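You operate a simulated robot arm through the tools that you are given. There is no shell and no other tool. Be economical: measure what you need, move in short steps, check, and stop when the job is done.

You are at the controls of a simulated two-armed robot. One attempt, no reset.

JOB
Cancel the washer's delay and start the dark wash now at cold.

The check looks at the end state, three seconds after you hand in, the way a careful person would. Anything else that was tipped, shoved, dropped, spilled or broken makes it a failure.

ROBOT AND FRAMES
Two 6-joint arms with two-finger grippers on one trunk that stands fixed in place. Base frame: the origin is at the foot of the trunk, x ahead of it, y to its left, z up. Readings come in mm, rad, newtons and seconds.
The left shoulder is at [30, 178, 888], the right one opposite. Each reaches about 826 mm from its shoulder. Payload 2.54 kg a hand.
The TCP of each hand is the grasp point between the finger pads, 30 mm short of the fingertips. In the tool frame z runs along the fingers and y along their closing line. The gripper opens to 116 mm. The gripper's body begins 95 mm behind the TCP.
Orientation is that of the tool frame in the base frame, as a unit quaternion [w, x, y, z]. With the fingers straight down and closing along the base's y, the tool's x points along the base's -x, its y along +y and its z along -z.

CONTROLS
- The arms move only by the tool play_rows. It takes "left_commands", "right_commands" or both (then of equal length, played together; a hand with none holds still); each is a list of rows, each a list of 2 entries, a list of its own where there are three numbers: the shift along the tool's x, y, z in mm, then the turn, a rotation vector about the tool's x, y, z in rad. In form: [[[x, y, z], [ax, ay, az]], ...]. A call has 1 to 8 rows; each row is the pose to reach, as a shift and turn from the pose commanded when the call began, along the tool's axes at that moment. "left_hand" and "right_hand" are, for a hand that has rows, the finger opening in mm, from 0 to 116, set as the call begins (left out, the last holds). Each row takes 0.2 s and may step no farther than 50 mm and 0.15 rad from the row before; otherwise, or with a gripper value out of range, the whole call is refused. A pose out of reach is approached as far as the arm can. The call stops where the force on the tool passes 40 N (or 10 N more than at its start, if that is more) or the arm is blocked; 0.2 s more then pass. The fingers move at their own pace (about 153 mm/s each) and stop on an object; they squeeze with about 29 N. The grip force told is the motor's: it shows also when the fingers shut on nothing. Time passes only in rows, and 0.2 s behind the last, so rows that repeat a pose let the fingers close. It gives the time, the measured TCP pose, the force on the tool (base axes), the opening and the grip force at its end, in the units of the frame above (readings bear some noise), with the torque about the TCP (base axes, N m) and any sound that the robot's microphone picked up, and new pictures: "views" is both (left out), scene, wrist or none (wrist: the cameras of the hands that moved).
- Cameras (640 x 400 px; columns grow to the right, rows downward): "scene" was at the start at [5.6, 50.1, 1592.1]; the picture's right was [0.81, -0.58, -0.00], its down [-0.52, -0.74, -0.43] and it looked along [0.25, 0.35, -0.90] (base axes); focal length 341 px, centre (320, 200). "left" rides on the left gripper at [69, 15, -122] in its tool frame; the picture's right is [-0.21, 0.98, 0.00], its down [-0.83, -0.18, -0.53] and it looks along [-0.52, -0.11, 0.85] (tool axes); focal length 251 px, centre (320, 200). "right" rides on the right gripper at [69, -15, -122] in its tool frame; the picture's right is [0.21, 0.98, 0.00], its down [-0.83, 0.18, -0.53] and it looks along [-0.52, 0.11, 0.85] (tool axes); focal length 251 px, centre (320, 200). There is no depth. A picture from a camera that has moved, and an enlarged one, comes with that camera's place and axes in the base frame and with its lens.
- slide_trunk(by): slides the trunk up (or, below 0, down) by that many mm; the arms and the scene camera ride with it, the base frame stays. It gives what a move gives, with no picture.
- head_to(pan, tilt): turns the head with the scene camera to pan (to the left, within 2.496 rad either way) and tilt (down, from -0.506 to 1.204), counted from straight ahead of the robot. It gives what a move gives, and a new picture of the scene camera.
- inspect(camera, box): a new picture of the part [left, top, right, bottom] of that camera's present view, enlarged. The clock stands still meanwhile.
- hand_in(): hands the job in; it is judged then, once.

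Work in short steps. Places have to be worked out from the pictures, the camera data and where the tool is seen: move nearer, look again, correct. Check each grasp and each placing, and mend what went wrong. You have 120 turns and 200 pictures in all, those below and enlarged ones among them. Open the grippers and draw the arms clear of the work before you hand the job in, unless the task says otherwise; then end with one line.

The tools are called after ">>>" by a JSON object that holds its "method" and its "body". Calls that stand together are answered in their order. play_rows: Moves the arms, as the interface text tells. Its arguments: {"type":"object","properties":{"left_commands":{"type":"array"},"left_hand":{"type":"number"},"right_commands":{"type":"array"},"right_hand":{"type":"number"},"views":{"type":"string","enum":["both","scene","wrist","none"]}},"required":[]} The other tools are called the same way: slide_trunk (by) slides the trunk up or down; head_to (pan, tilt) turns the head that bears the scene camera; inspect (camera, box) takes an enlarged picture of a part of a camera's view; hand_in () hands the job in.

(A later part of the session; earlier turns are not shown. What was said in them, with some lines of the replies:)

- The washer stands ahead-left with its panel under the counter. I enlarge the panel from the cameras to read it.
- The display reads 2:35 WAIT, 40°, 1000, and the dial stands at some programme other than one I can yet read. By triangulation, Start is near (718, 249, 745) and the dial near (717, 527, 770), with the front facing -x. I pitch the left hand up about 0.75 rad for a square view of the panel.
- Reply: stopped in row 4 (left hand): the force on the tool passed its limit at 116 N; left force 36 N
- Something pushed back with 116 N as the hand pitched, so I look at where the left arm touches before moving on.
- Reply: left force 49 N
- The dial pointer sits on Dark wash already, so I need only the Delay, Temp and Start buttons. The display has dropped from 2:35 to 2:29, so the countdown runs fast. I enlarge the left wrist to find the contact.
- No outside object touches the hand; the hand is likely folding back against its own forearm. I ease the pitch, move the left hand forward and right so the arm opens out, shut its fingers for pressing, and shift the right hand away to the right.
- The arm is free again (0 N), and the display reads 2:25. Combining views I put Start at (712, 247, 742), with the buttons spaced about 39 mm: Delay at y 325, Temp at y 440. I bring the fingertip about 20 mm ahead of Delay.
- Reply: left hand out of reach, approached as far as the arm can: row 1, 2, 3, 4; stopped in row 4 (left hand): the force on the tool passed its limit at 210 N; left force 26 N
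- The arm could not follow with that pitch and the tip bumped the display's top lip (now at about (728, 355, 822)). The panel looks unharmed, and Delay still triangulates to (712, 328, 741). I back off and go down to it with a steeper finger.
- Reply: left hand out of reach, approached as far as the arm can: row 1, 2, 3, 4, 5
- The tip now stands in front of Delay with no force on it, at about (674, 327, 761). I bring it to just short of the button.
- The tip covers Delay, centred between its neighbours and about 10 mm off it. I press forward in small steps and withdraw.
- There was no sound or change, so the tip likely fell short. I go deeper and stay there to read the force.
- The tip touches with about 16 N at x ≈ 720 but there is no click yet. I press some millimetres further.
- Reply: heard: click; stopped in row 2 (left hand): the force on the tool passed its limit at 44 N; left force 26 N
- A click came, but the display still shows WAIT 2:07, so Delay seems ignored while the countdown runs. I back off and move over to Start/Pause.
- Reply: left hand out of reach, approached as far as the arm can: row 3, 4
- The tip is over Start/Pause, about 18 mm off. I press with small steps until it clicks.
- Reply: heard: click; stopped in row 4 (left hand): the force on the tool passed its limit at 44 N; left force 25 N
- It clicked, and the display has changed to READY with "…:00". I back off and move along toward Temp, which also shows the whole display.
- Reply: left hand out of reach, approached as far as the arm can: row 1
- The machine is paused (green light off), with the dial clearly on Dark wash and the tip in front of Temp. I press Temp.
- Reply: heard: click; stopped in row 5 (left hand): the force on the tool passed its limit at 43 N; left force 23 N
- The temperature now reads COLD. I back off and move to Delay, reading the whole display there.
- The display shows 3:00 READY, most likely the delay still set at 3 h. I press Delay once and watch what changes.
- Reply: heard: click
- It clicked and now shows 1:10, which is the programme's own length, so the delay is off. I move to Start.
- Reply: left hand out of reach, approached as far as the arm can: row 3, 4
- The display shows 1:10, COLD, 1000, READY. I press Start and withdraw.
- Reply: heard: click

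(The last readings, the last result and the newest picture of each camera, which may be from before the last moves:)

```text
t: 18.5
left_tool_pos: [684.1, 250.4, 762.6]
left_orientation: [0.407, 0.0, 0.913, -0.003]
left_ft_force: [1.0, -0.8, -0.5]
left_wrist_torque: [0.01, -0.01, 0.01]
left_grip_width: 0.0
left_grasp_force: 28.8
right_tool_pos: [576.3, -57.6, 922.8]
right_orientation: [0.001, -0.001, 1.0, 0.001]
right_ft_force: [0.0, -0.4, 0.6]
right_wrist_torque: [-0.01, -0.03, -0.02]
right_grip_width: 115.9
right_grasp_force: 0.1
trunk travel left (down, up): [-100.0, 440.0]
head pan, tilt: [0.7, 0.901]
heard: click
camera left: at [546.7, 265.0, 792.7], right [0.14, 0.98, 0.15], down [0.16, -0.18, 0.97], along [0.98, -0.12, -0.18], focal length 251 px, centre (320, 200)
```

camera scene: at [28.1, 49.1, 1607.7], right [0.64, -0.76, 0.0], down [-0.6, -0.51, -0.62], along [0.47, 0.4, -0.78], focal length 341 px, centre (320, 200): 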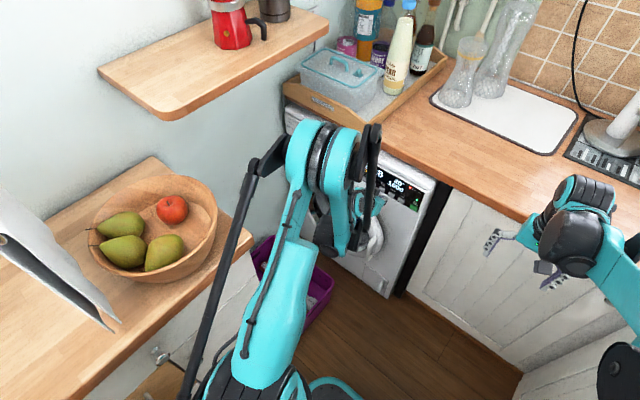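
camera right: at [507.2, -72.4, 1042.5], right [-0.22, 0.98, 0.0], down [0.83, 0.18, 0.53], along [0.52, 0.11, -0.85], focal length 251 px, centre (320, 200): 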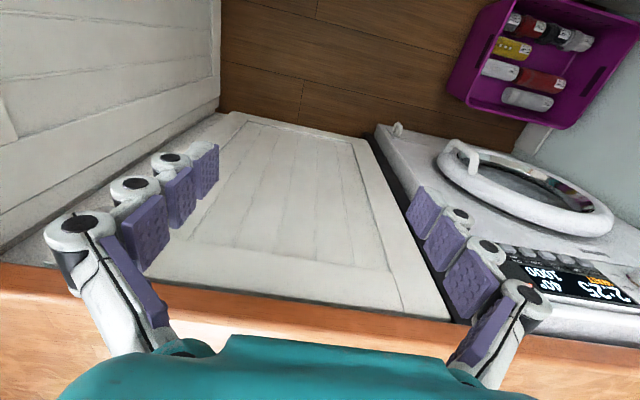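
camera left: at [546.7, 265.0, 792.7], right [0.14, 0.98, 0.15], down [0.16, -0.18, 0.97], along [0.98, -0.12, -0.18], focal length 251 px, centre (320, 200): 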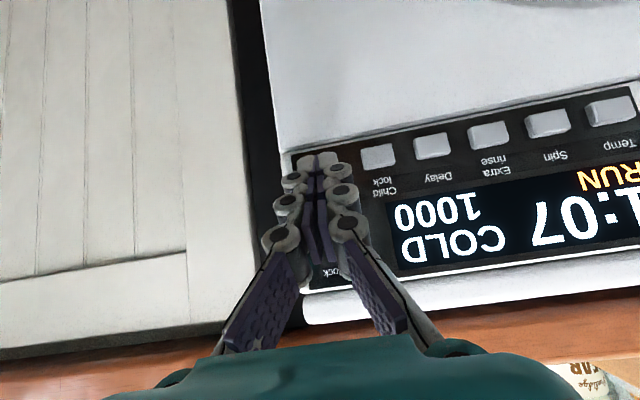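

It reads RUN 1:07, COLD. I draw the left arm back and up, clear of the washer.

>>> {"method": "play_rows", "body": {"left_commands": [[[20, 0, -30], [0, 0, 0]], [[20, 20, -70], [0, 0, 0]], [[16, 40, -110], [0, 0, 0]], [[13.4, 60, -149], [0, 0, 0]], [[13.4, 60, -149], [0, 0, 0]]], "views": "none"}}

>>> {"method": "play_rows", "body": {"left_commands": [[[0, 0, 0], [0, 0, 0]], [[0, 0, 0], [0, 0, 0]], [[0, 0, 0], [0, 0, 0]]], "left_hand": 116}}

>>> {"method": "inspect", "body": {"camera": "left", "box": [160, 30, 640, 280]}}

```text
t: 19.7
left_tool_pos: [568.6, 311.1, 856.2]
left_orientation: [0.404, 0.0, 0.915, -0.002]
left_ft_force: [-0.3, 0.2, 0.2]
left_wrist_torque: [-0.02, -0.01, 0.03]
left_grip_width: 0.0
left_grasp_force: 28.4
left hand out of reach, approached as far as the arm can: row 1, 2, 3, 4, 5
right_tool_pos: [576.4, -56.3, 922.4]
right_orientation: [0.0, 0.0, 1.0, 0.001]
right_ft_force: [-0.7, -0.7, -0.4]
right_wrist_torque: [0.0, 0.01, 0.02]
right_grip_width: 116.1
right_grasp_force: 0.0
trunk travel left (down, up): [-100.0, 440.0]
head pan, tilt: [0.7, 0.901]
```

```text
t: 20.5
left_tool_pos: [568.8, 310.5, 855.0]
left_orientation: [0.405, -0.001, 0.914, -0.002]
left_ft_force: [0.4, 0.8, 0.1]
left_wrist_torque: [-0.01, -0.02, 0.0]
left_grip_width: 116.1
left_grasp_force: 0.1
right_tool_pos: [576.5, -57.0, 922.1]
right_orientation: [0.0, 0.0, 1.0, 0.0]
right_ft_force: [0.7, 0.9, -0.8]
right_wrist_torque: [0.03, -0.02, -0.03]
right_grip_width: 115.9
right_grasp_force: 0.0
trunk travel left (down, up): [-100.0, 440.0]
head pan, tilt: [0.7, 0.901]
camera scene: at [28.0, 48.8, 1607.7], right [0.64, -0.76, 0.0], down [-0.6, -0.5, -0.62], along [0.47, 0.4, -0.78], focal length 341 px, centre (320, 200)
camera left: at [432.1, 326.2, 886.3], right [0.15, 0.98, 0.15], down [0.16, -0.18, 0.97], along [0.98, -0.12, -0.18], focal length 251 px, centre (320, 200)
```

scene: 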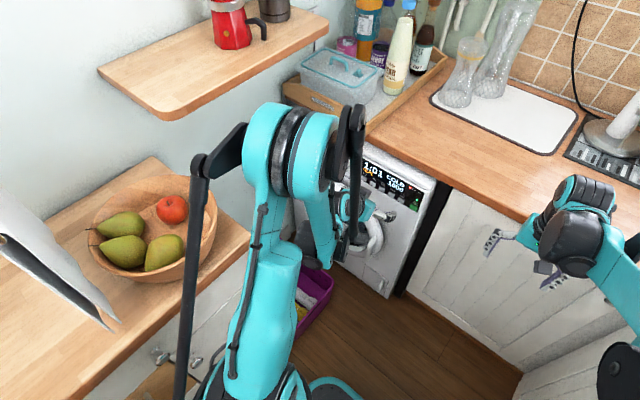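
left: 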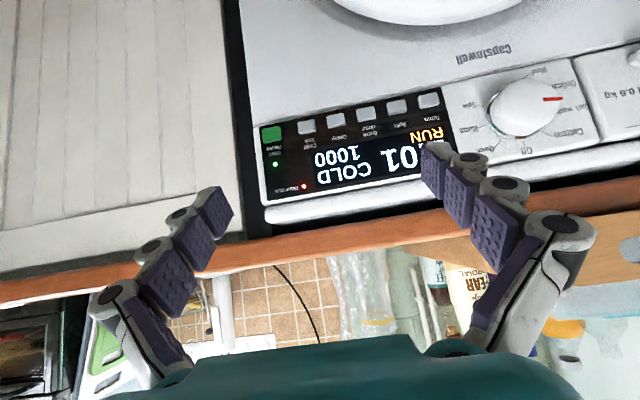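

```text
1.33 times, centred on (400, 155) of left
camera zoom: at [432.1, 326.2, 886.3], right [0.15, 0.98, 0.15], down [0.16, -0.18, 0.97], along [0.98, -0.12, -0.18], focal length 335 px, centre (213, 260)
```

zoom: 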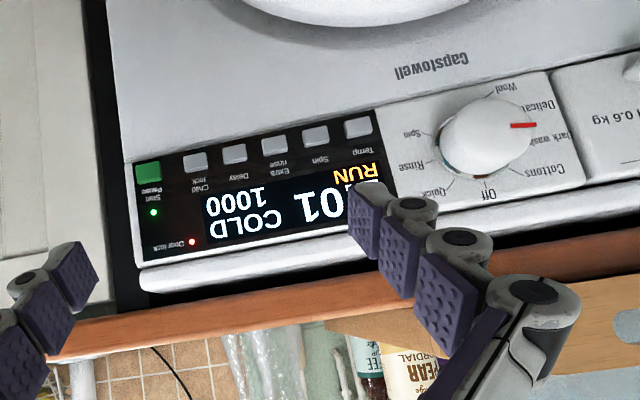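

The washer shows RUN, COLD, 1000, with the door lock and run lights on and the dial on Dark wash. The left arm is clear, both grippers are open and nothing else has moved, so I hand in.

>>> {"method": "hand_in", "body": {}}

```text
The job is handed in.
```

The washer's delay is cancelled and the dark wash is running now at cold; early on the left fingertip bumped the display's top edge hard (210 N), but I saw no damage.
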